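You operate a simulated robot arm through the tools that you are given. There is no shell and no other tool. Be economical: measure what you need, move in short steps, check, and stop when the job is done.

The job below is to be done with a simulated two-armed robot. You get a single attempt, and the scene is never put back.

TASK
Mix the two tubes in the shaker, then latch the white-capped one in the cool box.
Fine: work the lever till no dye lies at the bottom; the blue block ends under the lever again; the tube stands in a hole of the box; the other stays in the shaker. Set down upright: what you pick out. Where these are worked on the way, their far stop is far enough and under half their travel is too little: blue block.

It is judged by the outcome, as a careful person would: the job done as asked, and still so three seconds after it is handed in. It fails if anything else is knocked over, pushed out of place, dropped, spilled or broken.

THE ROBOT
Two 7-joint arms with fingered hands on one trunk, on a base that drives. Base frame: it is fixed to the floor where the robot stands at the start and does not move with it; the origin is under the middle of the robot, x ahead of it, y to its left, z up; the surface under the hand at the start is at about z = 90. Readings come in cm, degrees, newtons and seconds.
The left shoulder is at the start at [7, 14.5, 118.7], the right one opposite. With the tool pointing down near the work surface each hand reaches from about 42 to 80 cm from the robot's upright axis, wherever it stands, measured 20 degrees to its own side. Places, roughly: back left hole of the tube block [80, -20, 90]; back right hole of the tube block [80, -30, 90]; blue block [60, 10, 90]; cool box lid [100, -20, 120]; front left hole of the tube block [80, -20, 90]; front right hole of the tube block [80, -30, 90]; latch [60, -30, 100]; left hole of the shaker [70, 10, 90]; right hole of the shaker [70, 10, 90]. Payload 3.5 kg a hand.
The TCP of each hand is the grasp point between the finger pads, 2.5 cm short of the fingertips. In the tool frame z runs along the fingers and y along their closing line. Largest opening 8.8 cm; the body of the gripper starts 2.9 cm behind the TCP. The gripper is a hand of 4 fingers: y runs from the thumb to the fingers, the wrist lies at [-1.3, -9.7, -16.2] in the tool frame, and closing takes about 1.5 s.
Orientation is that of the tool frame in the base frame, as a unit quaternion [x, y, z, w]. With the fingers straight down and the wrist toward the robot, the tool's x, y and z point along [0, 1, 0], [1, 0, 0] and [0, 0, -1] of the base frame.

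THE INTERFACE
- The arms move only by the tool arm_command. It takes "left_targets", "right_targets" or both (then of equal length, played together; a hand with none holds still); each is a list of rows, each an object (a shift or turn left out is 0, a gripper value left out holds the last) with "xyz": the shift along the tool's x, y, z in cm, a list of three; "turn": the turn, a rotation vector about the tool's x, y, z in degrees, a list of three; "hand": the gripper command, from -1 (fully open) to 1 (shut), values between in proportion. In form: [{"xyz": [dx, dy, dz], "turn": [rx, ry, rz], "hand": hand}, ...]. A call has 1 to 10 rows; each row shifts and turns the commanded pose from where the row before left it, along the tool's axes as they then stand. Each row takes 0.2 s and may step no farther than 5 cm and 8.6 degrees from the row before; otherwise, or with a gripper value out of range, the whole call is refused. A pose out of reach is approached as far as the arm can. The call stops where the force on the tool passes 40 N (or 10 N more than at its start, if that is more) or the arm is blocked; 0.2 s more then pass. The fingers move at their own pace (about 4.5 cm/s each) and stop on an object; they squeeze with about 28 N. The grip force told is the motor's: it shows also when the fingers shut on nothing. Time passes only in rows, and 0.2 s behind the last, so rows that do not move let the fingers close. It gives the time, the measured TCP pose, the force on the tool (base axes), the opening and the grip force at its end, in the units of the frame above (readings bear some noise), with the torque about the TCP (base axes, N m) and any sound that the robot's microphone picked up.
- Cameras (640 x 400 px; columns grow to the right, rows downward): "scene" is now at [14.5, -1.1, 150.64]; the picture's right is [-0.15, -0.99, -0.00], its down [-0.59, 0.09, -0.80] and it looks along [0.80, -0.12, -0.59] (base axes); focal length 214 px, centre (320, 200). "left" rides on the left gripper at [-6.4, -8.3, -9.8] in its tool frame; the picture's right is [-0.62, -0.37, 0.69], its down [0.71, -0.63, 0.30] and it looks along [0.32, 0.68, 0.65] (tool axes); focal length 265 px, centre (320, 200). "right" rides on the right gripper at [6.4, -8.3, -9.8] in its tool frame; the picture's right is [-0.62, 0.37, -0.69], its down [-0.71, -0.63, 0.30] and it looks along [-0.32, 0.68, 0.65] (tool axes); focal length 265 px, centre (320, 200). There is no depth. A picture from a camera that has moved, and an enlarged one, comes with that camera's place and axes in the base frame and with its lens. The place of the scene camera against the robot may be out by one fixed shift of up to 1.2 cm in any direction.
- get_image(camera): a new picture of that camera. The clock stands still meanwhile.
- move_column(by): slides the trunk up (or, below 0, down) by that many cm; the arms and the scene camera ride with it, the base frame stays. It gives what a move gives, with no picture.
- drive_base(legs): drives the robot by 1 to 6 legs, each [ahead, left, turn to the left] in cm, cm and degrees, along the robot's own axes; the way and the turn of a leg run together, so that a leg with both is an arc; at most 150 cm and 180 degrees a leg. The arms and the cameras ride along, it lands a little off, and it stops where it bumps. It gives what a move gives.
- grasp_type(shape, hand): the hand has 4 fingers and takes this shape, open, in about a second: jaw (thumb against the fingers, like two jaws); tri (thumb and two fingers); tip (a fingertip pinch); poke (one finger out to press); point (the index stretched); flat (the hand flat); cup (the hand cupped); fist (a fist). The gripper value then closes the fingers along that shape, each until it touches; the sizes above hold for jaw. It gives what a move gives, with no picture.
- turn_head(pan, tilt): turns the head with the scene camera to pan (to the left, within 86 degrees either way) and tilt (down, from -29 to 69), counted from straight ahead of the robot. It gives what a move gives.
- close_up(camera, box): a new picture of the part [left, top, right, bottom] of that camera's present view, enlarged. The clock stands still meanwhile.
- close_job(): hands the job in; it is judged then, once.

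Go step by step. Nothing tells you exact positions but the pictures and the camera data: compare them with the known pose of the tool, close in by small moves and look again before you grip or let go. The budget is 120 turns and 92 pictures, counting those below and the enlarged ones. Unless the task says otherwise, let go and move clear before handing in, and close with one line.

The tools are called after "Request:" as name(argument=value, ...) on one line, values as JSON. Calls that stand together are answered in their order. arm_command: Moves the arms, as the interface text tells. Its arguments: {"type":"object","properties":{"left_targets":{"type":"array","items":{"type":"object","properties":{"xyz":{"type":"array","items":{"type":"number"}},"turn":{"type":"array","items":{"type":"number"}},"hand":{"type":"number"}}}},"right_targets":{"type":"array","items":{"type":"object","properties":{"xyz":{"type":"array","items":{"type":"number"}},"turn":{"type":"array","items":{"type":"number"}},"hand":{"type":"number"}}}}},"required":[]} The other tools are called the same way: move_column (by) slides the trunk up or down; grasp_type (shape, hand) gives the hand a shape; drive_base (legs) drives the base; turn_head (pan, tilt) turns the head that bears the scene camera; get_image (camera) takes a picture; close_up (camera, box) takes an enlarged picture of a part of a camera's view; close_job () hands the job in.

At the start:

```text
time: 0.0
left_ee_pos: [53.25, 11.8, 141.41]
left_tcp_rot: [0.707, 0.707, -0.001, -0.001]
left_ft_force: [0.3, 0.5, 0.6]
left_torque: [0.03, 0.01, 0.01]
left_opening: 8.74
left_gripper_force: 0.1
left_shape: jaw
right_ee_pos: [51.3, -27.91, 141.58]
right_tcp_rot: [0.707, 0.707, 0.0, 0.001]
right_ft_force: [0.6, -0.3, -0.2]
right_torque: [-0.01, 0.03, 0.01]
right_opening: 8.76
right_gripper_force: 0.1
right_shape: jaw
trunk travel left (down, up): [-75.0, 9.0]
robot x, y, heading: [-0.22, 0.08, -0.0]
head pan, tilt: [-8.3, 36.4]
```

scene: 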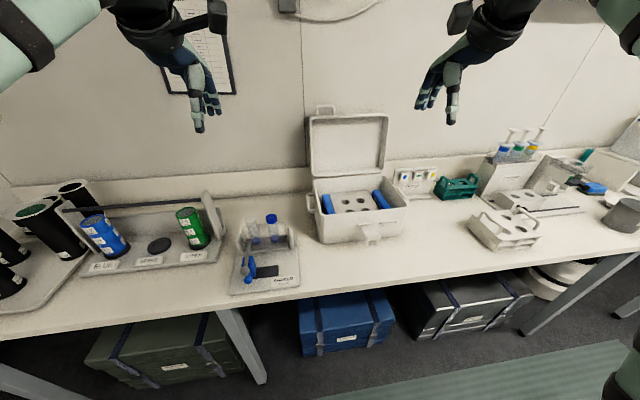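
right: 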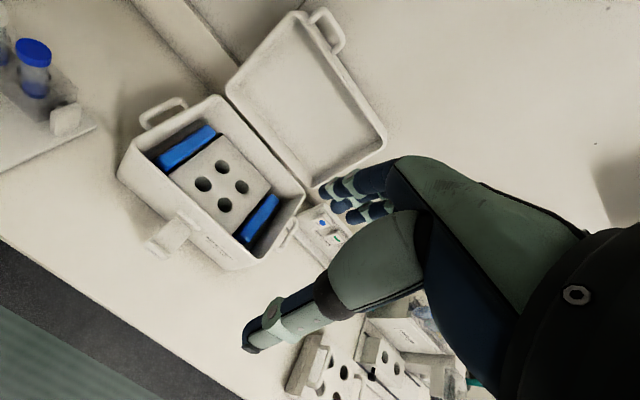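
left: 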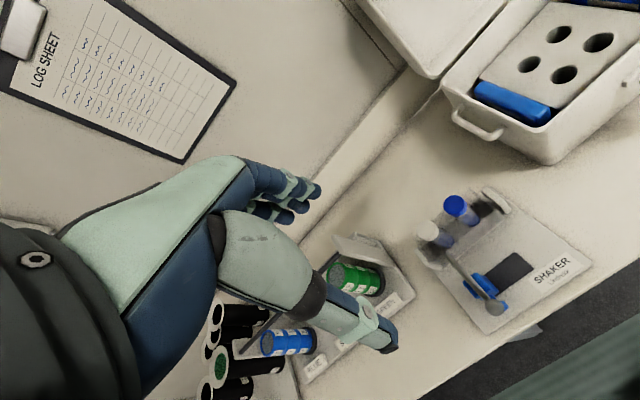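

I see the shaker left of the cool box, with a white-capped and a blue-capped tube in it. I'll look closer first.

Request:
close_up(camera="scene", box=[210, 190, 320, 310])

Request:
close_up(camera="scene", box=[295, 95, 425, 255])

Request:
close_up(camera="left", box=[390, 170, 610, 340])

```text
3.33 times, centred on (265, 250) of scene
camera zoom: at [14.5, -1.1, 150.64], right [-0.15, -0.99, 0.0], down [-0.59, 0.09, -0.8], along [0.8, -0.12, -0.59], focal length 715 px, centre (503, 33)
```

zoom: 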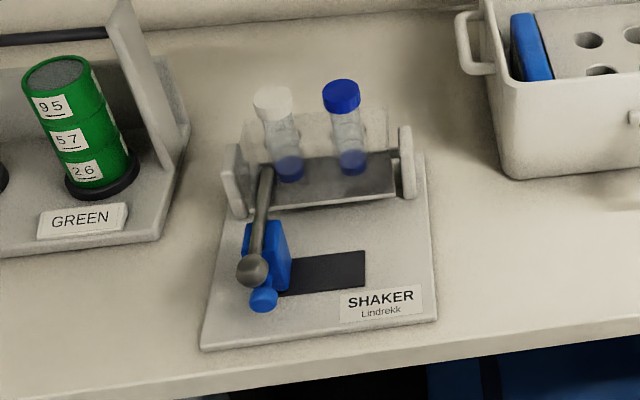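

```text
2.50 times, centred on (360, 175) of scene
camera zoom: at [14.5, -1.1, 150.64], right [-0.15, -0.99, 0.0], down [-0.59, 0.09, -0.8], along [0.8, -0.12, -0.59], focal length 536 px, centre (220, 262)
```

zoom: 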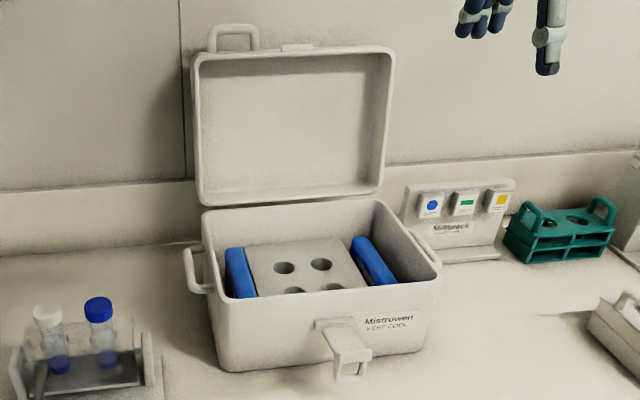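

```text
2.35 times, centred on (500, 255) of left
camera zoom: at [44.99, 5.49, 151.34], right [-0.37, -0.62, -0.69], down [-0.63, 0.71, -0.3], along [0.68, 0.32, -0.65], focal length 624 px, centre (-104, 71)
```

zoom: 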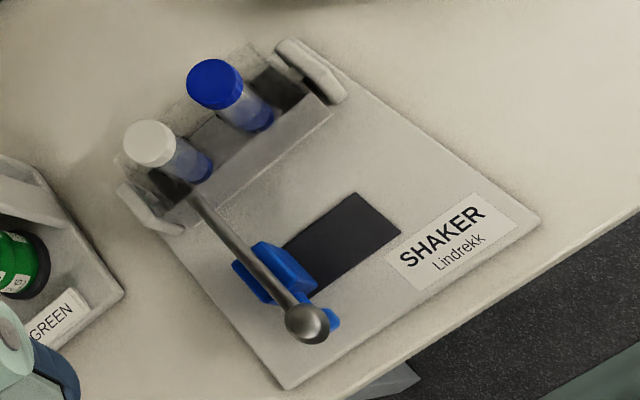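

The shaker's lever knob is at about (52.5, 14, 100.6). The blue block sits beneath it on a track running to the right. I'll orient the hands and look at the block closer.

Request:
arm_command(left_targets=[{"turn": [0, 0, 8.5], "xyz": [0, 0, 0]}, {"turn": [0, 0, 8.5]}, {"turn": [0, 0, 8.5]}, {"turn": [0, 0, 8.5]}, {"turn": [0, 0, 8.5]}, {"turn": [0, 0, 8.5]}, {"turn": [0, 0, 8.5]}, {"turn": [0, 0, 8.5]}, {"turn": [0, 0, 8.5]}, {"turn": [0, 0, 8.5]}], right_targets=[{"turn": [0, 0, -8.5]}, {"turn": [0, 0, -8.5]}, {"turn": [0, 0, -8.5]}, {"turn": [0, 0, -8.5]}, {"turn": [0, 0, -8.5]}, {"turn": [0, 0, -8.5]}, {"turn": [0, 0, -8.5]}, {"turn": [0, 0, -8.5]}, {"turn": [0, 0, -8.5]}, {"turn": [0, 0, -8.5]}])

Request:
grasp_type(shape="tip", hand="left")

Request:
get_image(camera="left")

Request:
get_image(camera="scene")

```text
time: 1.7
left_ee_pos: [53.58, 11.92, 141.48]
left_tcp_rot: [0.967, 0.256, -0.002, -0.001]
left_ft_force: [0.7, 0.0, -0.7]
left_torque: [0.05, 0.01, 0.0]
left_opening: 8.77
left_gripper_force: 0.2
left_shape: jaw
right_ee_pos: [51.98, -27.62, 141.48]
right_tcp_rot: [0.275, 0.961, 0.009, -0.008]
right_ft_force: [1.4, 15.8, 7.9]
right_torque: [-2.16, 1.04, -1.67]
right_opening: 8.78
right_gripper_force: 0.0
right_shape: jaw
right hand out of reach, approached as far as the arm can: row 8
trunk travel left (down, up): [-75.0, 9.0]
robot x, y, heading: [-0.19, 0.02, -0.2]
head pan, tilt: [-8.3, 36.4]
stopped in row 8 (right hand): the force on the tool passed its limit at 179 N (the readings are from after the stop); the commanded pose is now the measured one
```

```text
time: 2.6
left_ee_pos: [53.12, 11.91, 141.65]
left_tcp_rot: [0.967, 0.255, 0.0, 0.001]
left_ft_force: [-0.2, 0.4, -0.6]
left_torque: [0.0, 0.01, -0.04]
left_opening: 8.79
left_gripper_force: 0.0
left_shape: tip
right_ee_pos: [51.58, -27.74, 141.74]
right_tcp_rot: [0.274, 0.962, 0.009, -0.004]
right_ft_force: [4.3, 27.7, 8.4]
right_torque: [-3.47, 1.3, -2.9]
right_opening: 8.79
right_gripper_force: 0.1
right_shape: jaw
trunk travel left (down, up): [-75.0, 9.0]
robot x, y, heading: [-0.19, -0.09, 0.1]
head pan, tilt: [-8.3, 36.4]
```

```text
85 pictures are left
camera left: at [43.52, 16.03, 151.41], right [-0.72, 0.01, -0.69], down [0.31, 0.9, -0.3], along [0.62, -0.43, -0.65], focal length 265 px, centre (320, 200)
```

left: 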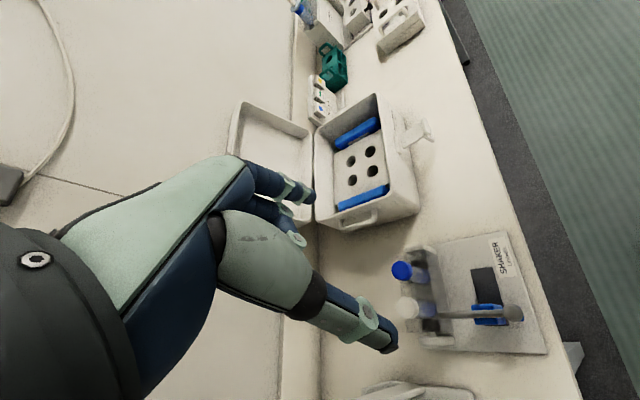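

```text
84 pictures are left
camera scene: at [14.43, -1.11, 150.65], right [-0.15, -0.99, 0.0], down [-0.59, 0.09, -0.8], along [0.8, -0.12, -0.59], focal length 214 px, centre (320, 200)
```

scene: 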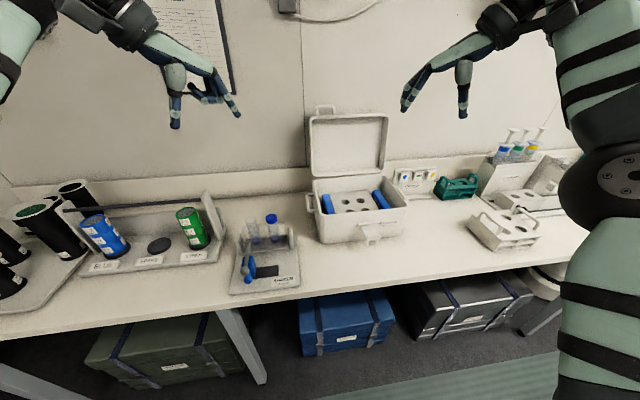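

The right arm ran into a limit, so I'll turn it back a bit. Then I'll finish turning the left hand and give it the poke shape.

Request:
arm_command(left_targets=[{"turn": [0, 0, 7.5]}, {"turn": [0, 0, 7.5]}, {"turn": [0, 0, 7.5]}, {"turn": [0, 0, 7.5]}, {"turn": [0, 8.5, 0]}, {"turn": [0, 8.5, 0]}, {"turn": [0, 8.5, 0]}, {"turn": [0, 8.5, 0]}, {"turn": [0, 8.5, 0]}, {"turn": [0, 8.5, 0]}], right_targets=[{"turn": [0, 0, 8.5]}, {"turn": [0, 0, 8.5]}, {"turn": [0, 0, 8.5]}, {"turn": [0, 0, 4.5]}, {}, {}, {}, {}, {}, {}])

Request:
grasp_type(shape="poke", hand="left")

Request:
get_image(camera="left")

Request:
get_image(camera="scene")

```text
time: 3.1
left_ee_pos: [53.62, 11.69, 141.89]
left_tcp_rot: [0.982, 0.188, -0.005, 0.01]
left_ft_force: [-3.3, -22.8, 6.2]
left_torque: [2.98, 0.27, 2.51]
left_opening: 8.78
left_gripper_force: 0.2
left_shape: tip
left hand out of reach, approached as far as the arm can: row 2
right_ee_pos: [51.59, -27.96, 141.69]
right_tcp_rot: [0.37, 0.929, 0.007, -0.005]
right_ft_force: [-0.7, -0.2, 0.8]
right_torque: [0.0, 0.0, -0.02]
right_opening: 8.77
right_gripper_force: 0.1
right_shape: jaw
trunk travel left (down, up): [-75.0, 9.0]
robot x, y, heading: [0.01, -0.23, 0.2]
head pan, tilt: [-8.3, 36.4]
stopped in row 2 (left hand): the force on the tool passed its limit at 219 N (the readings are from after the stop); the commanded pose is now the measured one
```

```text
time: 4.0
left_ee_pos: [53.65, 11.78, 141.8]
left_tcp_rot: [0.982, 0.188, -0.005, 0.008]
left_ft_force: [-2.4, -35.8, 4.4]
left_torque: [4.21, 0.12, 3.77]
left_opening: 0.0
left_gripper_force: 0.1
left_shape: poke
right_ee_pos: [51.52, -27.69, 141.6]
right_tcp_rot: [0.369, 0.929, 0.007, -0.005]
right_ft_force: [0.1, 0.2, 1.0]
right_torque: [0.02, 0.03, -0.02]
right_opening: 8.8
right_gripper_force: 0.0
right_shape: jaw
trunk travel left (down, up): [-75.0, 9.0]
robot x, y, heading: [0.19, -0.1, 0.1]
head pan, tilt: [-8.3, 36.4]
```

```text
83 pictures are left
camera left: at [44.66, 17.35, 151.52], right [-0.72, 0.1, -0.69], down [0.43, 0.84, -0.32], along [0.55, -0.53, -0.65], focal length 265 px, centre (320, 200)
```

left: 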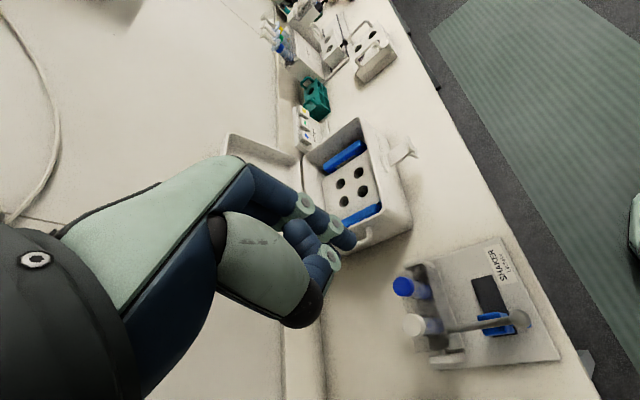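

```text
82 pictures are left
camera scene: at [14.52, -1.07, 150.64], right [-0.15, -0.99, 0.0], down [-0.59, 0.09, -0.8], along [0.8, -0.12, -0.59], focal length 214 px, centre (320, 200)
```

scene: 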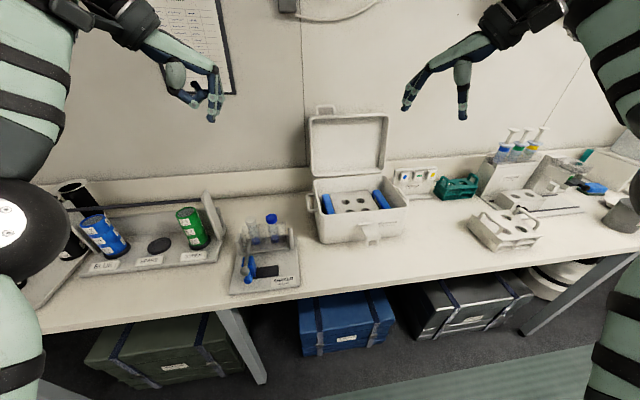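

The arms resist such large yaw turns. I'll bring the left hand back to its starting yaw and pitch the poke finger forward instead, to reach under the lever knob from the front.

Request:
arm_command(left_targets=[{"turn": [0, 0, -8.5]}, {"turn": [0, 0, -8.5]}, {"turn": [0, 0, -8.5]}, {"turn": [0, 0, -8.5]}, {"turn": [0, 0, -8.5]}, {"turn": [0, 0, -8.5]}, {"turn": [0, 0, -8.5]}, {"turn": [0, 0, -8.5]}, {"turn": [-8.5, 0, 0]}, {"turn": [-8.5, 0, 0]}])

Request:
arm_command(left_targets=[{"xyz": [0, -3, 3], "turn": [-8, 0, 0]}, {"xyz": [0, -3, 3], "turn": [-8, 0, 0]}, {"xyz": [0, -3, 3], "turn": [-8, 0, 0]}, {"xyz": [0, -3, 3], "turn": [-4, 0, 0]}])

Request:
get_image(camera="scene")

Request:
get_image(camera="left")

```text
time: 6.2
left_ee_pos: [53.87, 11.79, 141.86]
left_tcp_rot: [0.702, 0.697, 0.098, 0.111]
left_ft_force: [0.2, 0.4, 0.6]
left_torque: [-0.02, 0.0, -0.06]
left_opening: 0.04
left_gripper_force: 0.1
left_shape: poke
left hand out of reach, approached as far as the arm can: row 9
right_ee_pos: [51.47, -27.52, 141.76]
right_tcp_rot: [0.37, 0.929, 0.006, -0.004]
right_ft_force: [-0.2, 0.6, -1.1]
right_torque: [-0.03, 0.0, 0.02]
right_opening: 8.76
right_gripper_force: 0.0
right_shape: jaw
trunk travel left (down, up): [-75.0, 9.0]
robot x, y, heading: [-0.1, 0.01, 0.1]
head pan, tilt: [-8.3, 36.4]
```

```text
time: 7.2
left_ee_pos: [49.43, 11.04, 125.96]
left_tcp_rot: [0.655, 0.652, 0.263, 0.277]
left_ft_force: [0.1, -0.1, -0.4]
left_torque: [0.02, 0.03, 0.0]
left_opening: 0.0
left_gripper_force: 0.0
left_shape: poke
right_ee_pos: [51.67, -27.94, 141.56]
right_tcp_rot: [0.37, 0.929, 0.008, -0.005]
right_ft_force: [0.7, 0.1, 0.8]
right_torque: [0.01, 0.01, 0.01]
right_opening: 8.75
right_gripper_force: 0.0
right_shape: jaw
trunk travel left (down, up): [-75.0, 9.0]
robot x, y, heading: [-0.17, -0.03, 0.4]
head pan, tilt: [-8.3, 36.4]
```

```text
81 pictures are left
camera scene: at [14.58, -1.28, 150.64], right [-0.15, -0.99, 0.0], down [-0.59, 0.09, -0.8], along [0.8, -0.12, -0.59], focal length 214 px, centre (320, 200)
```

scene: 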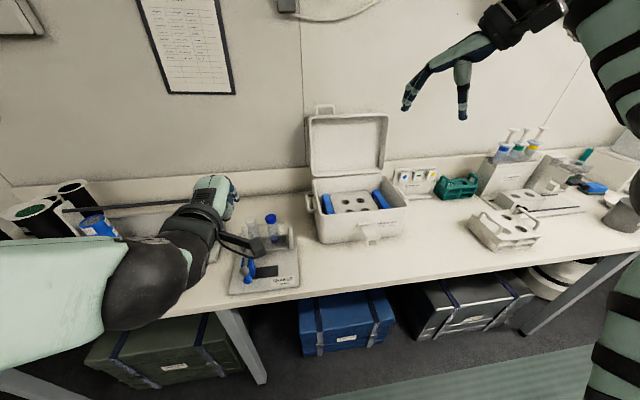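

```text
80 pictures are left
camera left: at [36.59, 4.77, 127.05], right [0.22, -0.64, -0.74], down [-0.22, 0.71, -0.67], along [0.95, 0.31, 0.01], focal length 265 px, centre (320, 200)
```

left: 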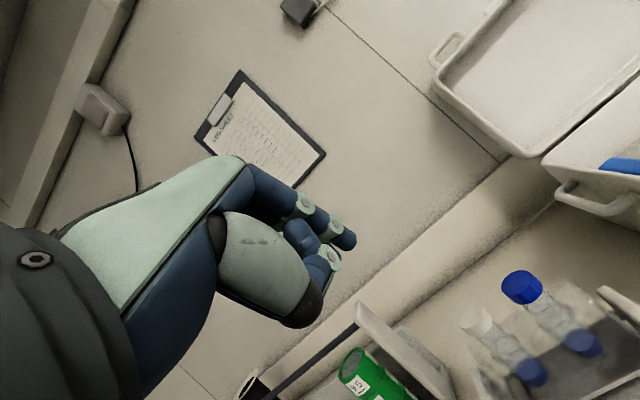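

The poke fingertip lies about 2.5 cm beyond the TCP, as I expected. I'll lower it to the left front of the block knob and look again.

Request:
arm_command(left_targets=[{"xyz": [1.3, -2.55, 3.1]}, {"xyz": [1.3, -2.55, 3.1]}, {"xyz": [1.3, -2.55, 3.1]}, {"xyz": [1.3, -2.55, 3.1]}, {"xyz": [1.3, -2.55, 3.1]}])

Request:
turn_head(pan=8, tilt=50)

Request:
get_image(camera="scene")

Request:
get_image(camera="left")

```text
time: 8.4
left_ee_pos: [51.84, 17.58, 106.01]
left_tcp_rot: [0.649, 0.659, 0.258, 0.278]
left_ft_force: [-0.8, -0.1, -0.1]
left_torque: [-0.03, -0.03, 0.03]
left_opening: 0.0
left_gripper_force: 0.1
left_shape: poke
left hand out of reach, approached as far as the arm can: row 5
right_ee_pos: [51.91, -27.88, 141.48]
right_tcp_rot: [0.37, 0.929, 0.007, -0.006]
right_ft_force: [0.4, -0.5, 0.0]
right_torque: [0.03, 0.02, -0.01]
right_opening: 8.76
right_gripper_force: 0.1
right_shape: jaw
trunk travel left (down, up): [-75.0, 9.0]
robot x, y, heading: [-0.09, 0.27, 0.0]
head pan, tilt: [-8.3, 36.4]
```

```text
time: 9.2
left_ee_pos: [51.62, 17.94, 105.8]
left_tcp_rot: [0.649, 0.66, 0.259, 0.275]
left_ft_force: [-0.4, -0.2, -0.3]
left_torque: [0.02, -0.03, -0.01]
left_opening: 0.0
left_gripper_force: 0.0
left_shape: poke
right_ee_pos: [51.53, -27.71, 141.81]
right_tcp_rot: [0.37, 0.929, 0.007, -0.005]
right_ft_force: [-0.2, -0.2, 0.0]
right_torque: [0.0, 0.01, 0.02]
right_opening: 8.76
right_gripper_force: 0.1
right_shape: jaw
trunk travel left (down, up): [-75.0, 9.0]
robot x, y, heading: [-0.33, 0.1, -0.1]
head pan, tilt: [8.0, 50.0]
```

```text
79 pictures are left
camera scene: at [13.43, 1.29, 148.7], right [0.14, -0.99, 0.0], down [-0.76, -0.11, -0.64], along [0.64, 0.09, -0.77], focal length 214 px, centre (320, 200)
```

scene: 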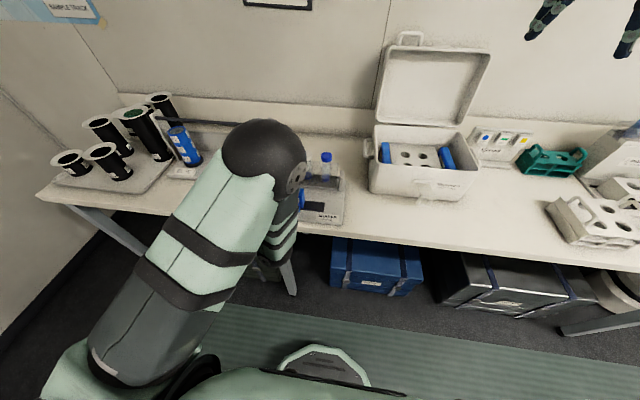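

```text
78 pictures are left
camera left: at [38.78, 11.39, 107.24], right [0.23, -0.64, -0.74], down [-0.24, 0.7, -0.68], along [0.94, 0.33, 0.0], focal length 265 px, centre (320, 200)
```

left: 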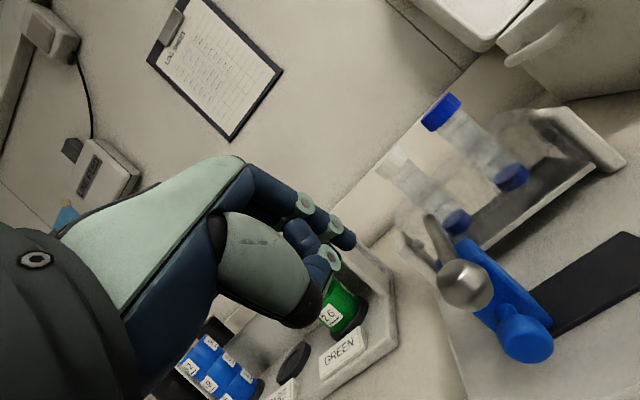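

My left arm is folded too tightly. I'll back the base off 12 cm to give it room. I take the lever ball to be at about (52.8, 14.1, 98.3) and the block knob at about (52.8, 14, 94.3).

Request:
drive_base(legs=[[-12, 0, 0]])

Request:
arm_command(left_targets=[{"xyz": [0, 2.1, 2.1]}, {"xyz": [0, 2.1, 2.1]}, {"xyz": [0, 2.1, 2.1]}])

Request:
turn_head(pan=8, tilt=42)

Request:
get_image(camera="left")

Request:
get_image(camera="scene")

```text
time: 10.4
left_ee_pos: [39.99, 17.76, 105.66]
left_tcp_rot: [0.65, 0.66, 0.258, 0.276]
left_ft_force: [0.3, 0.4, 0.0]
left_torque: [0.01, 0.0, -0.05]
left_opening: 0.0
left_gripper_force: 0.1
left_shape: poke
right_ee_pos: [40.04, -27.76, 141.43]
right_tcp_rot: [0.371, 0.929, 0.008, -0.006]
right_ft_force: [0.8, 0.9, 0.6]
right_torque: [-0.01, 0.0, 0.01]
right_opening: 8.78
right_gripper_force: 0.0
right_shape: jaw
trunk travel left (down, up): [-75.0, 9.0]
robot x, y, heading: [-11.89, 0.0, -0.3]
head pan, tilt: [8.0, 50.0]
```

```text
time: 11.2
left_ee_pos: [48.91, 17.94, 105.59]
left_tcp_rot: [0.648, 0.662, 0.257, 0.275]
left_ft_force: [-0.7, 0.0, -0.3]
left_torque: [-0.01, 0.01, 0.01]
left_opening: 0.0
left_gripper_force: 0.1
left_shape: poke
right_ee_pos: [39.87, -27.74, 141.57]
right_tcp_rot: [0.371, 0.929, 0.007, -0.006]
right_ft_force: [0.0, -0.7, -0.2]
right_torque: [0.0, 0.01, -0.03]
right_opening: 8.79
right_gripper_force: 0.0
right_shape: jaw
trunk travel left (down, up): [-75.0, 9.0]
robot x, y, heading: [-12.03, 0.31, -0.1]
head pan, tilt: [8.0, 50.0]
```

```text
time: 11.9
left_ee_pos: [48.91, 17.94, 105.67]
left_tcp_rot: [0.648, 0.662, 0.257, 0.276]
left_ft_force: [0.7, -0.3, 0.4]
left_torque: [-0.01, 0.01, 0.02]
left_opening: 0.01
left_gripper_force: 0.0
left_shape: poke
right_ee_pos: [39.79, -27.87, 141.63]
right_tcp_rot: [0.37, 0.929, 0.007, -0.006]
right_ft_force: [1.0, -0.3, -0.3]
right_torque: [-0.01, -0.05, 0.0]
right_opening: 8.75
right_gripper_force: 0.0
right_shape: jaw
trunk travel left (down, up): [-75.0, 9.0]
robot x, y, heading: [-12.01, 0.31, 0.2]
head pan, tilt: [8.0, 42.0]
```

```text
77 pictures are left
camera left: at [36.1, 11.48, 107.0], right [0.23, -0.64, -0.73], down [-0.24, 0.69, -0.68], along [0.94, 0.33, 0.0], focal length 265 px, centre (320, 200)
```

left: 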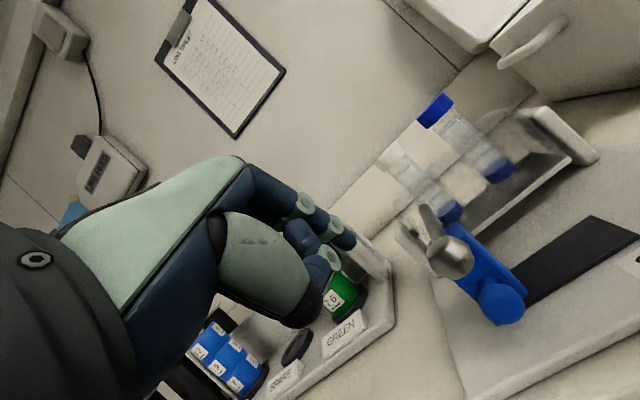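

```text
76 pictures are left
camera scene: at [2.37, 1.33, 149.81], right [0.14, -0.99, 0.0], down [-0.66, -0.09, -0.74], along [0.74, 0.1, -0.67], focal length 214 px, centre (320, 200)
```

scene: 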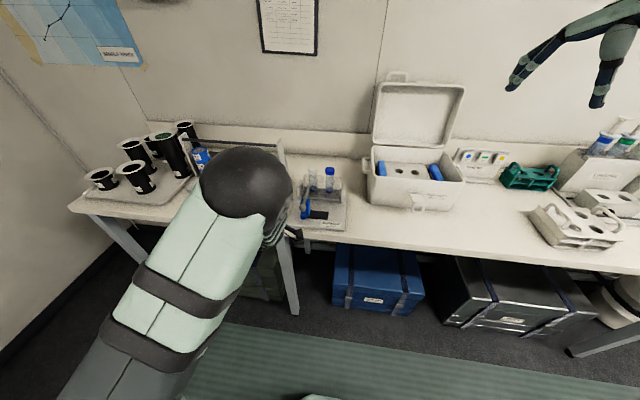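

The knob positions agree between views. I'll check the poke finger's shape before going in.

Request:
close_up(camera="left", box=[200, 140, 400, 340])

```text
2.00 times, centred on (300, 240) of left
camera zoom: at [36.1, 11.48, 107.0], right [0.23, -0.64, -0.73], down [-0.24, 0.69, -0.68], along [0.94, 0.33, 0.0], focal length 531 px, centre (360, 120)
```

zoom: 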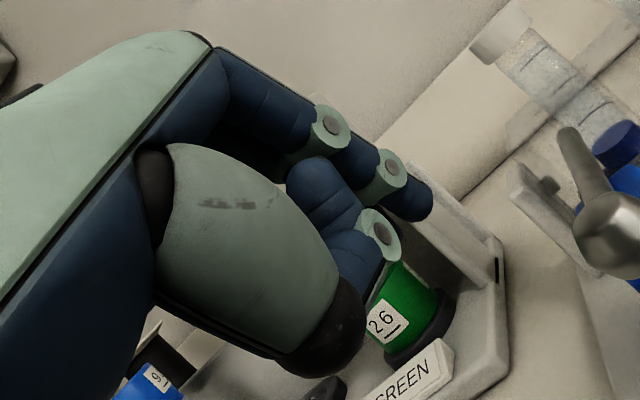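

The index is extended and the thumb is nearest the camera, in front of the knob. I'll descend beside the block knob now.

Request:
arm_command(left_targets=[{"xyz": [0.1, -1.8, 3.0]}, {"xyz": [0.1, -1.8, 3.0]}, {"xyz": [0.1, -1.75, 3.1]}])

Request:
get_image(camera="left")

Request:
close_up(camera="scene", box=[240, 150, 380, 250])

```text
time: 12.7
left_ee_pos: [51.35, 17.89, 95.62]
left_tcp_rot: [0.65, 0.659, 0.259, 0.277]
left_ft_force: [-0.1, 0.6, 0.4]
left_torque: [0.05, -0.01, 0.03]
left_opening: 0.0
left_gripper_force: 0.0
left_shape: poke
right_ee_pos: [39.89, -27.71, 141.55]
right_tcp_rot: [0.37, 0.929, 0.007, -0.006]
right_ft_force: [-0.1, 0.5, 0.0]
right_torque: [0.01, 0.0, 0.01]
right_opening: 8.76
right_gripper_force: 0.1
right_shape: jaw
trunk travel left (down, up): [-75.0, 9.0]
robot x, y, heading: [-11.8, -0.05, 0.2]
head pan, tilt: [8.0, 42.0]
```

```text
74 pictures are left
camera left: at [38.55, 11.26, 96.97], right [0.22, -0.64, -0.74], down [-0.24, 0.7, -0.68], along [0.94, 0.33, 0.0], focal length 265 px, centre (320, 200)
```

left: 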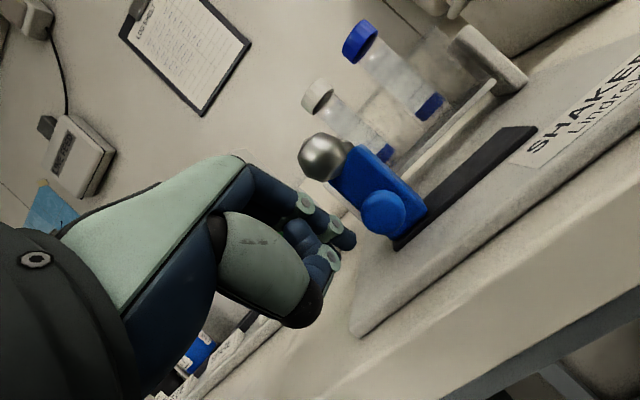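

```text
4.00 times, centred on (310, 200) of scene
camera zoom: at [2.44, 1.36, 149.81], right [0.14, -0.99, 0.0], down [-0.66, -0.09, -0.74], along [0.74, 0.1, -0.67], focal length 858 px, centre (360, 200)
```

zoom: 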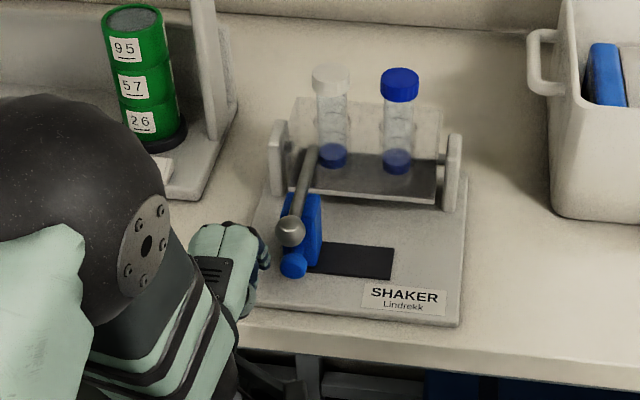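

The fingertip is beside the block knob, left of it and below the lever ball. I'll push it to the right in small steps.

Request:
arm_command(left_targets=[{"xyz": [0, 0.4, 0.4]}, {"xyz": [-1, 0, 0]}, {"xyz": [-0.7, 0, 0]}, {"xyz": [-0.7, 0, 0]}, {"xyz": [-0.7, 0, 0]}])

Request:
get_image(camera="left")

```text
time: 13.9
left_ee_pos: [51.77, 15.35, 95.61]
left_tcp_rot: [0.648, 0.661, 0.258, 0.275]
left_ft_force: [-10.0, 15.5, -5.2]
left_torque: [-0.35, -0.25, 0.05]
left_opening: 0.0
left_gripper_force: 0.1
left_shape: poke
right_ee_pos: [39.71, -27.0, 141.89]
right_tcp_rot: [0.37, 0.929, 0.005, -0.003]
right_ft_force: [0.3, -0.1, 0.8]
right_torque: [0.03, 0.01, -0.01]
right_opening: 8.74
right_gripper_force: 0.0
right_shape: jaw
trunk travel left (down, up): [-75.0, 9.0]
robot x, y, heading: [-11.64, 0.23, -0.1]
head pan, tilt: [8.0, 42.0]
```

```text
72 pictures are left
camera left: at [38.91, 8.81, 96.98], right [0.23, -0.64, -0.73], down [-0.24, 0.69, -0.68], along [0.94, 0.33, 0.0], focal length 265 px, centre (320, 200)
```

left: 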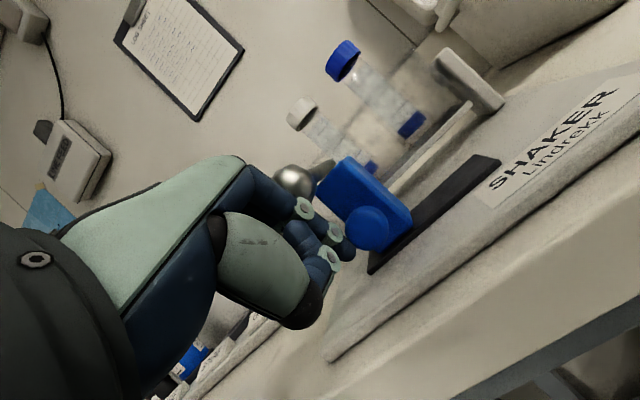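

The block slides. I'll drop the finger slightly away from the lever ball and keep pushing.

Request:
arm_command(left_targets=[{"xyz": [0, -0.6, 0]}, {"xyz": [-0.8, 0, 0]}, {"xyz": [-0.8, 0, 0]}, {"xyz": [-0.8, 0, 0]}, {"xyz": [-0.8, 0, 0]}])

Request:
get_image(camera="left")

```text
time: 15.1
left_ee_pos: [51.28, 10.78, 95.5]
left_tcp_rot: [0.651, 0.657, 0.257, 0.281]
left_ft_force: [-5.9, -12.6, -2.6]
left_torque: [0.19, -0.14, 0.09]
left_opening: 0.0
left_gripper_force: 0.0
left_shape: poke
right_ee_pos: [39.62, -28.11, 141.63]
right_tcp_rot: [0.371, 0.928, 0.007, -0.005]
right_ft_force: [-0.3, 0.1, -0.2]
right_torque: [-0.02, -0.01, 0.0]
right_opening: 8.76
right_gripper_force: 0.1
right_shape: jaw
trunk travel left (down, up): [-75.0, 9.0]
robot x, y, heading: [-11.87, 0.08, -0.3]
head pan, tilt: [8.0, 42.0]
```

```text
71 pictures are left
camera left: at [38.53, 4.44, 96.83], right [0.22, -0.65, -0.73], down [-0.23, 0.69, -0.68], along [0.95, 0.32, 0.0], focal length 265 px, centre (320, 200)
```

left: 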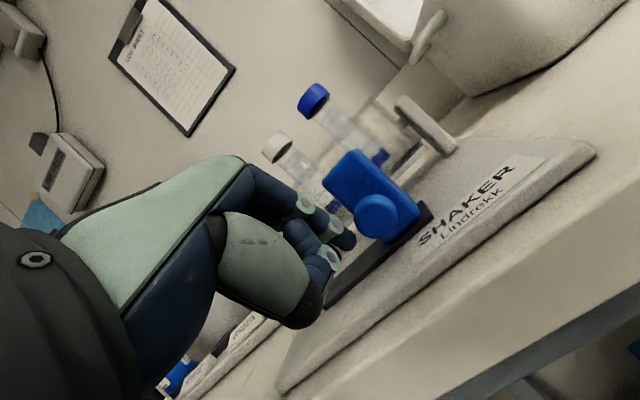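

The block is nearly at the right end of its track. I'll check from the scene camera whether the lever touches the hand.

Request:
close_up(camera="scene", box=[240, 150, 380, 250])

```text
4.00 times, centred on (310, 200) of scene
camera zoom: at [2.24, 1.15, 149.84], right [0.14, -0.99, 0.0], down [-0.66, -0.09, -0.74], along [0.74, 0.1, -0.67], focal length 858 px, centre (360, 200)
```

zoom: 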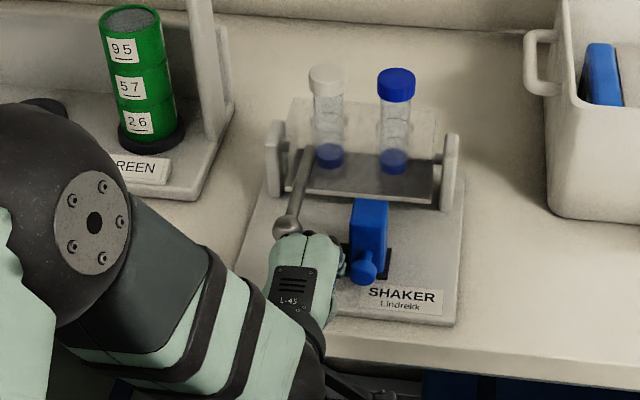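

The back of the hand is brushing the lever ball. I'll move on right to finish the block's travel and come clear.

Request:
arm_command(left_targets=[{"xyz": [-0.5, 0, 0]}, {"xyz": [-0.5, 0, 0]}, {"xyz": [-0.4, 0, 0]}])

Request:
get_image(camera="left")

Request:
close_up(camera="scene", box=[240, 150, 380, 250])

```text
time: 15.9
left_ee_pos: [51.51, 10.17, 95.33]
left_tcp_rot: [0.649, 0.659, 0.261, 0.276]
left_ft_force: [-1.4, 1.2, -0.7]
left_torque: [0.05, -0.04, 0.07]
left_opening: 0.04
left_gripper_force: 0.0
left_shape: poke
right_ee_pos: [39.88, -27.9, 141.65]
right_tcp_rot: [0.371, 0.929, 0.007, -0.006]
right_ft_force: [-0.1, -0.9, 0.3]
right_torque: [0.0, -0.03, 0.01]
right_opening: 8.76
right_gripper_force: 0.1
right_shape: jaw
trunk travel left (down, up): [-75.0, 9.0]
robot x, y, heading: [-12.01, 0.04, 0.2]
head pan, tilt: [8.0, 42.0]
```

```text
69 pictures are left
camera left: at [38.83, 3.77, 96.71], right [0.23, -0.64, -0.74], down [-0.24, 0.7, -0.68], along [0.94, 0.33, 0.01], focal length 265 px, centre (320, 200)
```

left: 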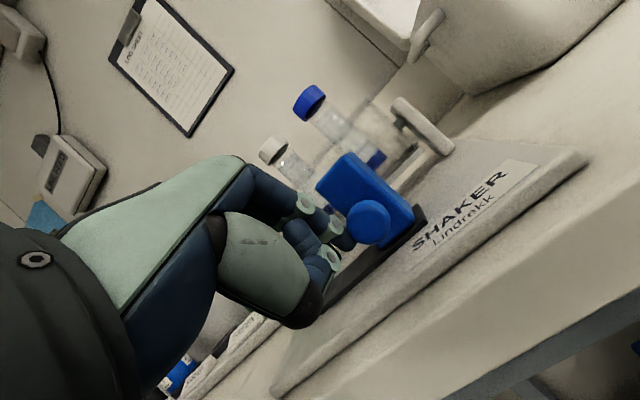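

```text
4.00 times, centred on (310, 200) of scene
camera zoom: at [2.39, 1.37, 149.82], right [0.14, -0.99, 0.0], down [-0.66, -0.09, -0.74], along [0.74, 0.1, -0.67], focal length 858 px, centre (360, 200)
```

zoom: 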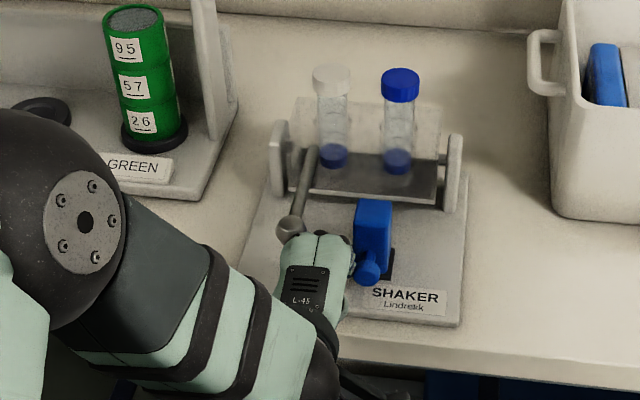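

I'll nudge the block a last bit, then withdraw toward the robot and see whether the lever drops.

Request:
arm_command(left_targets=[{"xyz": [-0.5, 0, 0]}, {"xyz": [-0.5, 0, 0]}, {"xyz": [0.4, 0, 0]}, {"xyz": [0, -2, -2]}, {"xyz": [0, -2, -2.5]}, {"xyz": [0, -1, -4]}])

Request:
close_up(camera="scene", box=[240, 150, 380, 250])

Request:
get_image(camera="left")

```text
time: 17.3
left_ee_pos: [41.67, 9.69, 98.07]
left_tcp_rot: [0.649, 0.659, 0.259, 0.277]
left_ft_force: [0.1, 0.1, -0.3]
left_torque: [0.0, 0.02, -0.02]
left_opening: 0.0
left_gripper_force: 0.0
left_shape: poke
right_ee_pos: [39.64, -27.41, 141.72]
right_tcp_rot: [0.371, 0.929, 0.005, -0.004]
right_ft_force: [0.4, 0.7, -0.1]
right_torque: [0.0, 0.01, 0.0]
right_opening: 8.77
right_gripper_force: 0.1
right_shape: jaw
trunk travel left (down, up): [-75.0, 9.0]
robot x, y, heading: [-11.85, -0.22, -0.1]
head pan, tilt: [8.0, 42.0]
```

```text
4.00 times, centred on (310, 200) of scene
camera zoom: at [2.29, 1.75, 149.82], right [0.14, -0.99, 0.0], down [-0.66, -0.09, -0.74], along [0.74, 0.1, -0.67], focal length 858 px, centre (360, 200)
```

zoom: 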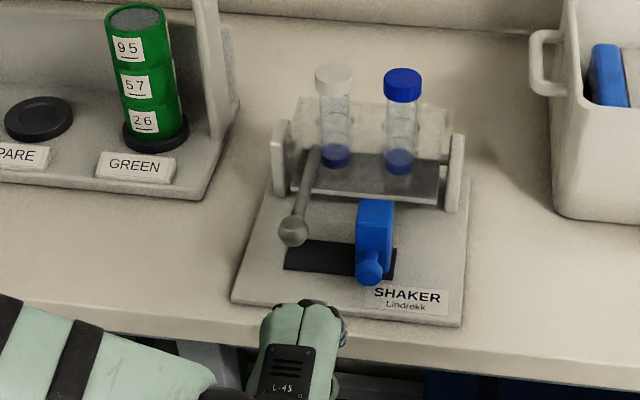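

```text
66 pictures are left
camera left: at [28.97, 3.25, 99.41], right [0.23, -0.64, -0.73], down [-0.24, 0.69, -0.68], along [0.94, 0.33, 0.0], focal length 265 px, centre (320, 200)
```

left: 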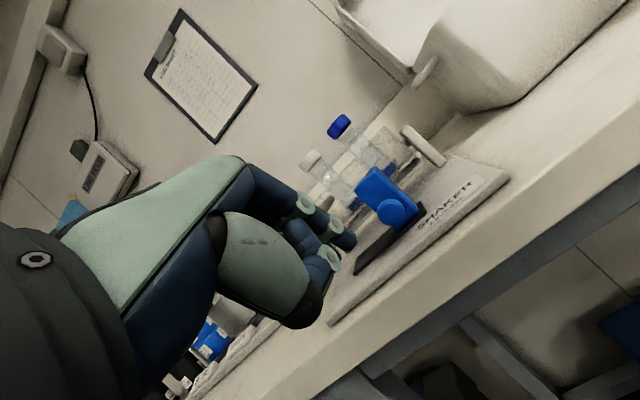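

The block is at the right end and the lever stays up by itself. I'll press the lever down with the fingertip behind the ball to see how it behaves.

Request:
arm_command(left_targets=[{"xyz": [1.5, 2.1, -2.1]}, {"xyz": [1.5, 2.1, -2.1]}, {"xyz": [1.5, 2.1, -2.1]}, {"xyz": [0, 2.6, 2.5]}, {"xyz": [0, 2.6, 2.5]}, {"xyz": [0, 2.6, 2.5]}, {}])

Request:
get_image(camera="left")

Request:
close_up(camera="scene", box=[240, 150, 380, 250])

```text
time: 18.9
left_ee_pos: [52.87, 14.11, 106.84]
left_tcp_rot: [0.65, 0.659, 0.259, 0.276]
left_ft_force: [-0.8, 0.5, -0.4]
left_torque: [-0.01, 0.0, -0.02]
left_opening: 0.0
left_gripper_force: 0.0
left_shape: poke
right_ee_pos: [39.62, -27.85, 141.68]
right_tcp_rot: [0.37, 0.929, 0.008, -0.006]
right_ft_force: [-0.4, 0.8, 0.5]
right_torque: [0.02, -0.02, -0.02]
right_opening: 8.75
right_gripper_force: 0.1
right_shape: jaw
trunk travel left (down, up): [-75.0, 9.0]
robot x, y, heading: [-11.55, -0.22, -0.0]
head pan, tilt: [8.0, 42.0]
```

```text
65 pictures are left
camera left: at [40.09, 7.68, 108.2], right [0.22, -0.64, -0.74], down [-0.24, 0.7, -0.68], along [0.94, 0.33, 0.0], focal length 265 px, centre (320, 200)
```

left: 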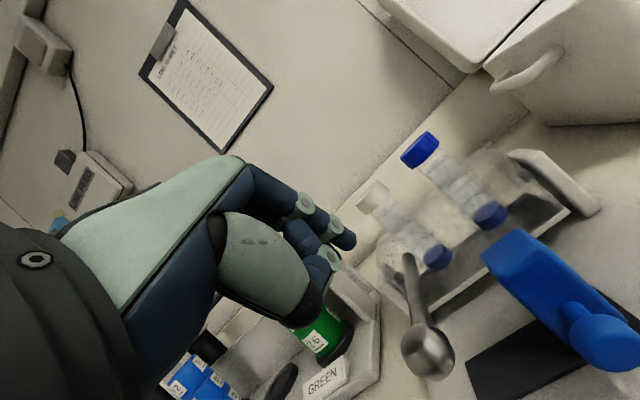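

```text
4.00 times, centred on (310, 200) of scene
camera zoom: at [2.34, 1.27, 149.82], right [0.14, -0.99, 0.0], down [-0.66, -0.09, -0.74], along [0.74, 0.1, -0.67], focal length 858 px, centre (360, 200)
```

zoom: 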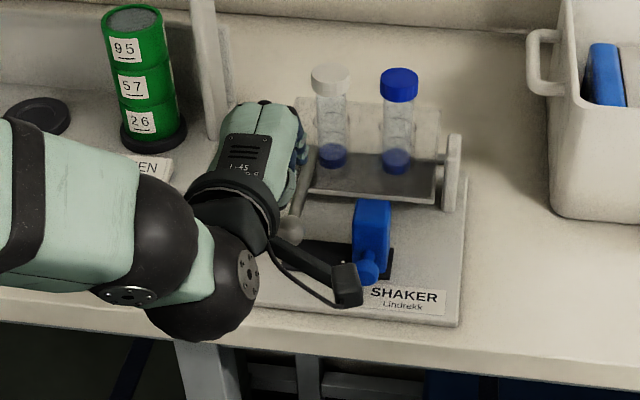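

The fingertip is above the ball's rear. I'll lower it onto the lever and press.

Request:
arm_command(left_targets=[{"xyz": [0, -0.84, 0.86]}, {"xyz": [0, -0.84, 0.86]}, {"xyz": [0, -0.84, 0.86]}, {"xyz": [0, -0.84, 0.86]}, {"xyz": [0, -0.5, 0.51]}, {"xyz": [0, -0.5, 0.51]}, {"xyz": [0, -0.5, 0.51]}])

Request:
get_image(camera="left")

```text
time: 20.5
left_ee_pos: [52.85, 13.96, 99.92]
left_tcp_rot: [0.65, 0.66, 0.258, 0.276]
left_ft_force: [-0.5, 0.5, 1.6]
left_torque: [0.0, 0.0, 0.0]
left_opening: 0.0
left_gripper_force: 0.1
left_shape: poke
right_ee_pos: [39.79, -27.8, 141.61]
right_tcp_rot: [0.37, 0.929, 0.007, -0.005]
right_ft_force: [-0.3, -0.3, 0.3]
right_torque: [0.0, 0.03, 0.02]
right_opening: 8.76
right_gripper_force: 0.1
right_shape: jaw
trunk travel left (down, up): [-75.0, 9.0]
robot x, y, heading: [-11.54, 0.01, -0.0]
head pan, tilt: [8.0, 42.0]
```

```text
63 pictures are left
camera left: at [40.12, 7.62, 101.28], right [0.22, -0.64, -0.73], down [-0.24, 0.69, -0.68], along [0.94, 0.33, 0.0], focal length 265 px, centre (320, 200)
```

left: 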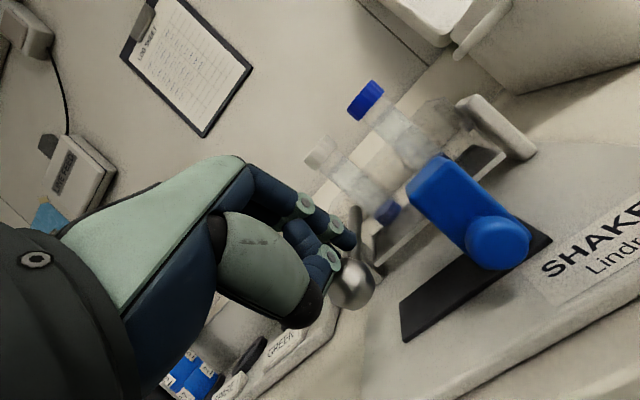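

The lever moves down easily. I'll keep pressing to its lower stop.

Request:
arm_command(left_targets=[{"xyz": [0, -0.6, 0.6]}, {"xyz": [0, -0.6, 0.6]}, {"xyz": [0, -0.6, 0.6]}, {"xyz": [0, -0.5, 0.5]}])

Request:
get_image(camera="left")

Request:
close_up(camera="scene", box=[240, 150, 380, 250])

```text
time: 21.5
left_ee_pos: [52.68, 14.04, 97.2]
left_tcp_rot: [0.646, 0.659, 0.263, 0.28]
left_ft_force: [-2.8, 2.9, 15.5]
left_torque: [0.11, -0.26, 0.05]
left_opening: 0.01
left_gripper_force: 0.1
left_shape: poke
right_ee_pos: [39.21, -27.81, 141.94]
right_tcp_rot: [0.371, 0.929, 0.008, -0.003]
right_ft_force: [-0.6, 0.6, 0.1]
right_torque: [-0.01, -0.05, -0.01]
right_opening: 8.78
right_gripper_force: 0.1
right_shape: jaw
trunk travel left (down, up): [-75.0, 9.0]
robot x, y, heading: [-11.91, 0.15, -0.3]
head pan, tilt: [8.0, 42.0]
```

```text
62 pictures are left
camera left: at [39.81, 7.56, 98.36], right [0.23, -0.64, -0.73], down [-0.23, 0.69, -0.68], along [0.94, 0.33, 0.01], focal length 265 px, centre (320, 200)
```

left: 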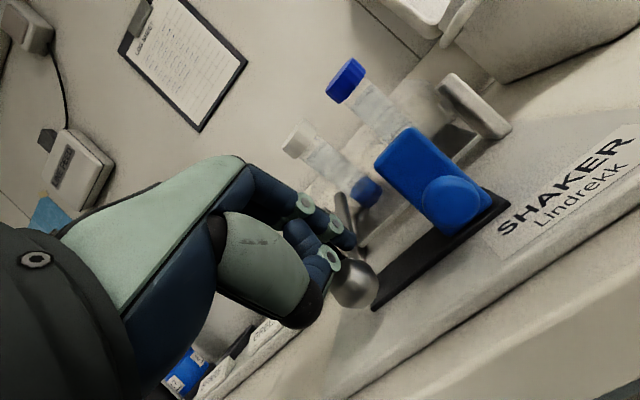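

```text
4.00 times, centred on (310, 200) of scene
camera zoom: at [1.8, 1.35, 149.89], right [0.14, -0.99, 0.0], down [-0.66, -0.09, -0.75], along [0.74, 0.1, -0.67], focal length 858 px, centre (360, 200)
```

zoom: 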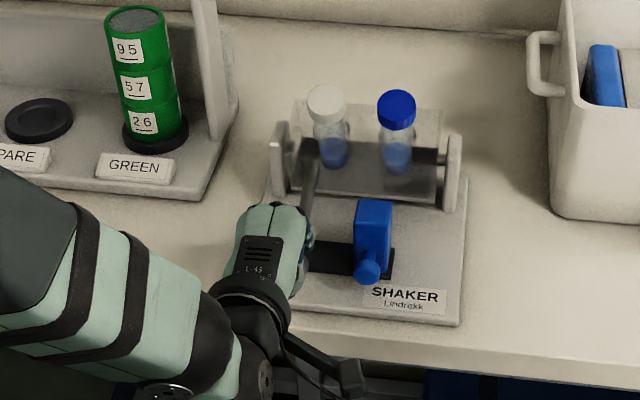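

The lower stop is reached at 15 N, and the tubes tilt with the dye starting to spread. I'll lift the finger and see whether the lever springs back.

Request:
arm_command(left_targets=[{"xyz": [0, 1, -1]}, {"xyz": [0, 1.5, -1.5]}, {"xyz": [0, 1.5, -1.5]}])

Request:
get_image(camera="left")

```text
time: 22.3
left_ee_pos: [52.73, 14.25, 102.25]
left_tcp_rot: [0.65, 0.66, 0.259, 0.275]
left_ft_force: [0.3, 0.0, 0.5]
left_torque: [0.0, -0.02, -0.04]
left_opening: 0.0
left_gripper_force: 0.1
left_shape: poke
right_ee_pos: [39.67, -27.83, 141.67]
right_tcp_rot: [0.37, 0.929, 0.007, -0.005]
right_ft_force: [0.5, -0.1, 0.8]
right_torque: [0.03, -0.03, -0.03]
right_opening: 8.75
right_gripper_force: 0.0
right_shape: jaw
trunk travel left (down, up): [-75.0, 9.0]
robot x, y, heading: [-11.58, 0.13, -0.2]
head pan, tilt: [8.0, 42.0]
```

```text
60 pictures are left
camera left: at [39.9, 7.75, 103.62], right [0.22, -0.64, -0.74], down [-0.24, 0.7, -0.68], along [0.94, 0.33, 0.0], focal length 265 px, centre (320, 200)
```

left: 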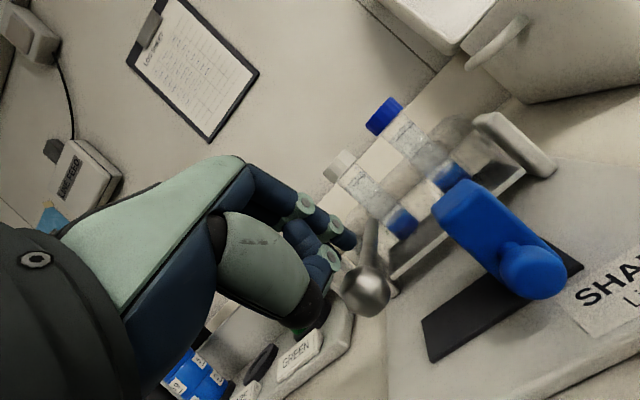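

The lever springs back up by itself, so I'll pump it.

Request:
arm_command(left_targets=[{"xyz": [0, -1.68, 1.72]}, {"xyz": [0, -1.68, 1.72]}, {}, {"xyz": [0, 1.68, -1.72]}, {"xyz": [0, 1.68, -1.72]}, {"xyz": [0, -1.68, 1.72]}, {"xyz": [0, -1.68, 1.72]}, {}, {"xyz": [0, 1.68, -1.72]}, {"xyz": [0, 1.68, -1.72]}])

Request:
arm_command(left_targets=[{"xyz": [0, -1.68, 1.72]}, {"xyz": [0, -1.68, 1.72]}, {}, {"xyz": [0, 1.68, -1.72]}, {"xyz": [0, 1.68, -1.72]}, {"xyz": [0, -1.68, 1.72]}, {"xyz": [0, -1.68, 1.72]}, {}, {"xyz": [0, 1.68, -1.72]}, {"xyz": [0, 1.68, -1.72]}])

Request:
close_up(camera="left", box=[310, 80, 510, 260])

```text
time: 24.5
left_ee_pos: [52.7, 14.1, 102.31]
left_tcp_rot: [0.65, 0.659, 0.258, 0.276]
left_ft_force: [0.3, 1.8, -0.2]
left_torque: [-0.02, 0.02, 0.01]
left_opening: 0.0
left_gripper_force: 0.0
left_shape: poke
right_ee_pos: [39.79, -27.83, 141.64]
right_tcp_rot: [0.37, 0.929, 0.007, -0.005]
right_ft_force: [0.6, 0.5, 0.0]
right_torque: [0.0, 0.05, -0.01]
right_opening: 8.77
right_gripper_force: 0.1
right_shape: jaw
trunk travel left (down, up): [-75.0, 9.0]
robot x, y, heading: [-11.56, 0.14, -0.3]
head pan, tilt: [8.0, 42.0]
```

```text
time: 26.7
left_ee_pos: [52.73, 14.02, 102.49]
left_tcp_rot: [0.65, 0.659, 0.259, 0.276]
left_ft_force: [0.0, -0.7, -0.3]
left_torque: [0.02, 0.01, -0.01]
left_opening: 0.01
left_gripper_force: 0.0
left_shape: poke
right_ee_pos: [39.68, -27.8, 141.63]
right_tcp_rot: [0.371, 0.929, 0.006, -0.005]
right_ft_force: [-0.8, -0.8, 0.6]
right_torque: [0.03, -0.01, 0.0]
right_opening: 8.75
right_gripper_force: 0.0
right_shape: jaw
trunk travel left (down, up): [-75.0, 9.0]
robot x, y, heading: [-11.98, -0.35, 0.2]
head pan, tilt: [8.0, 42.0]
```

```text
2.22 times, centred on (410, 170) of left
camera zoom: at [40.01, 7.57, 103.83], right [0.22, -0.64, -0.73], down [-0.24, 0.69, -0.68], along [0.94, 0.33, 0.0], focal length 590 px, centre (120, 267)
```

zoom: 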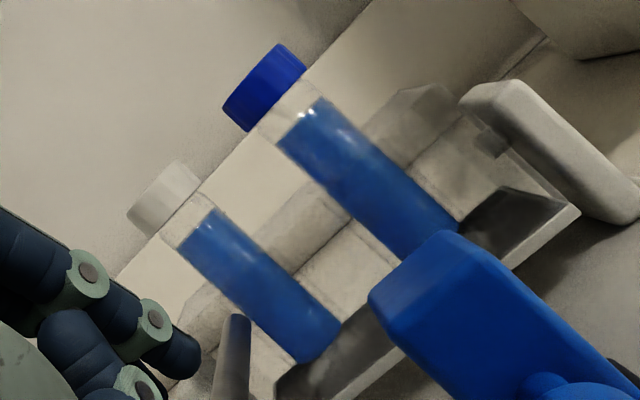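

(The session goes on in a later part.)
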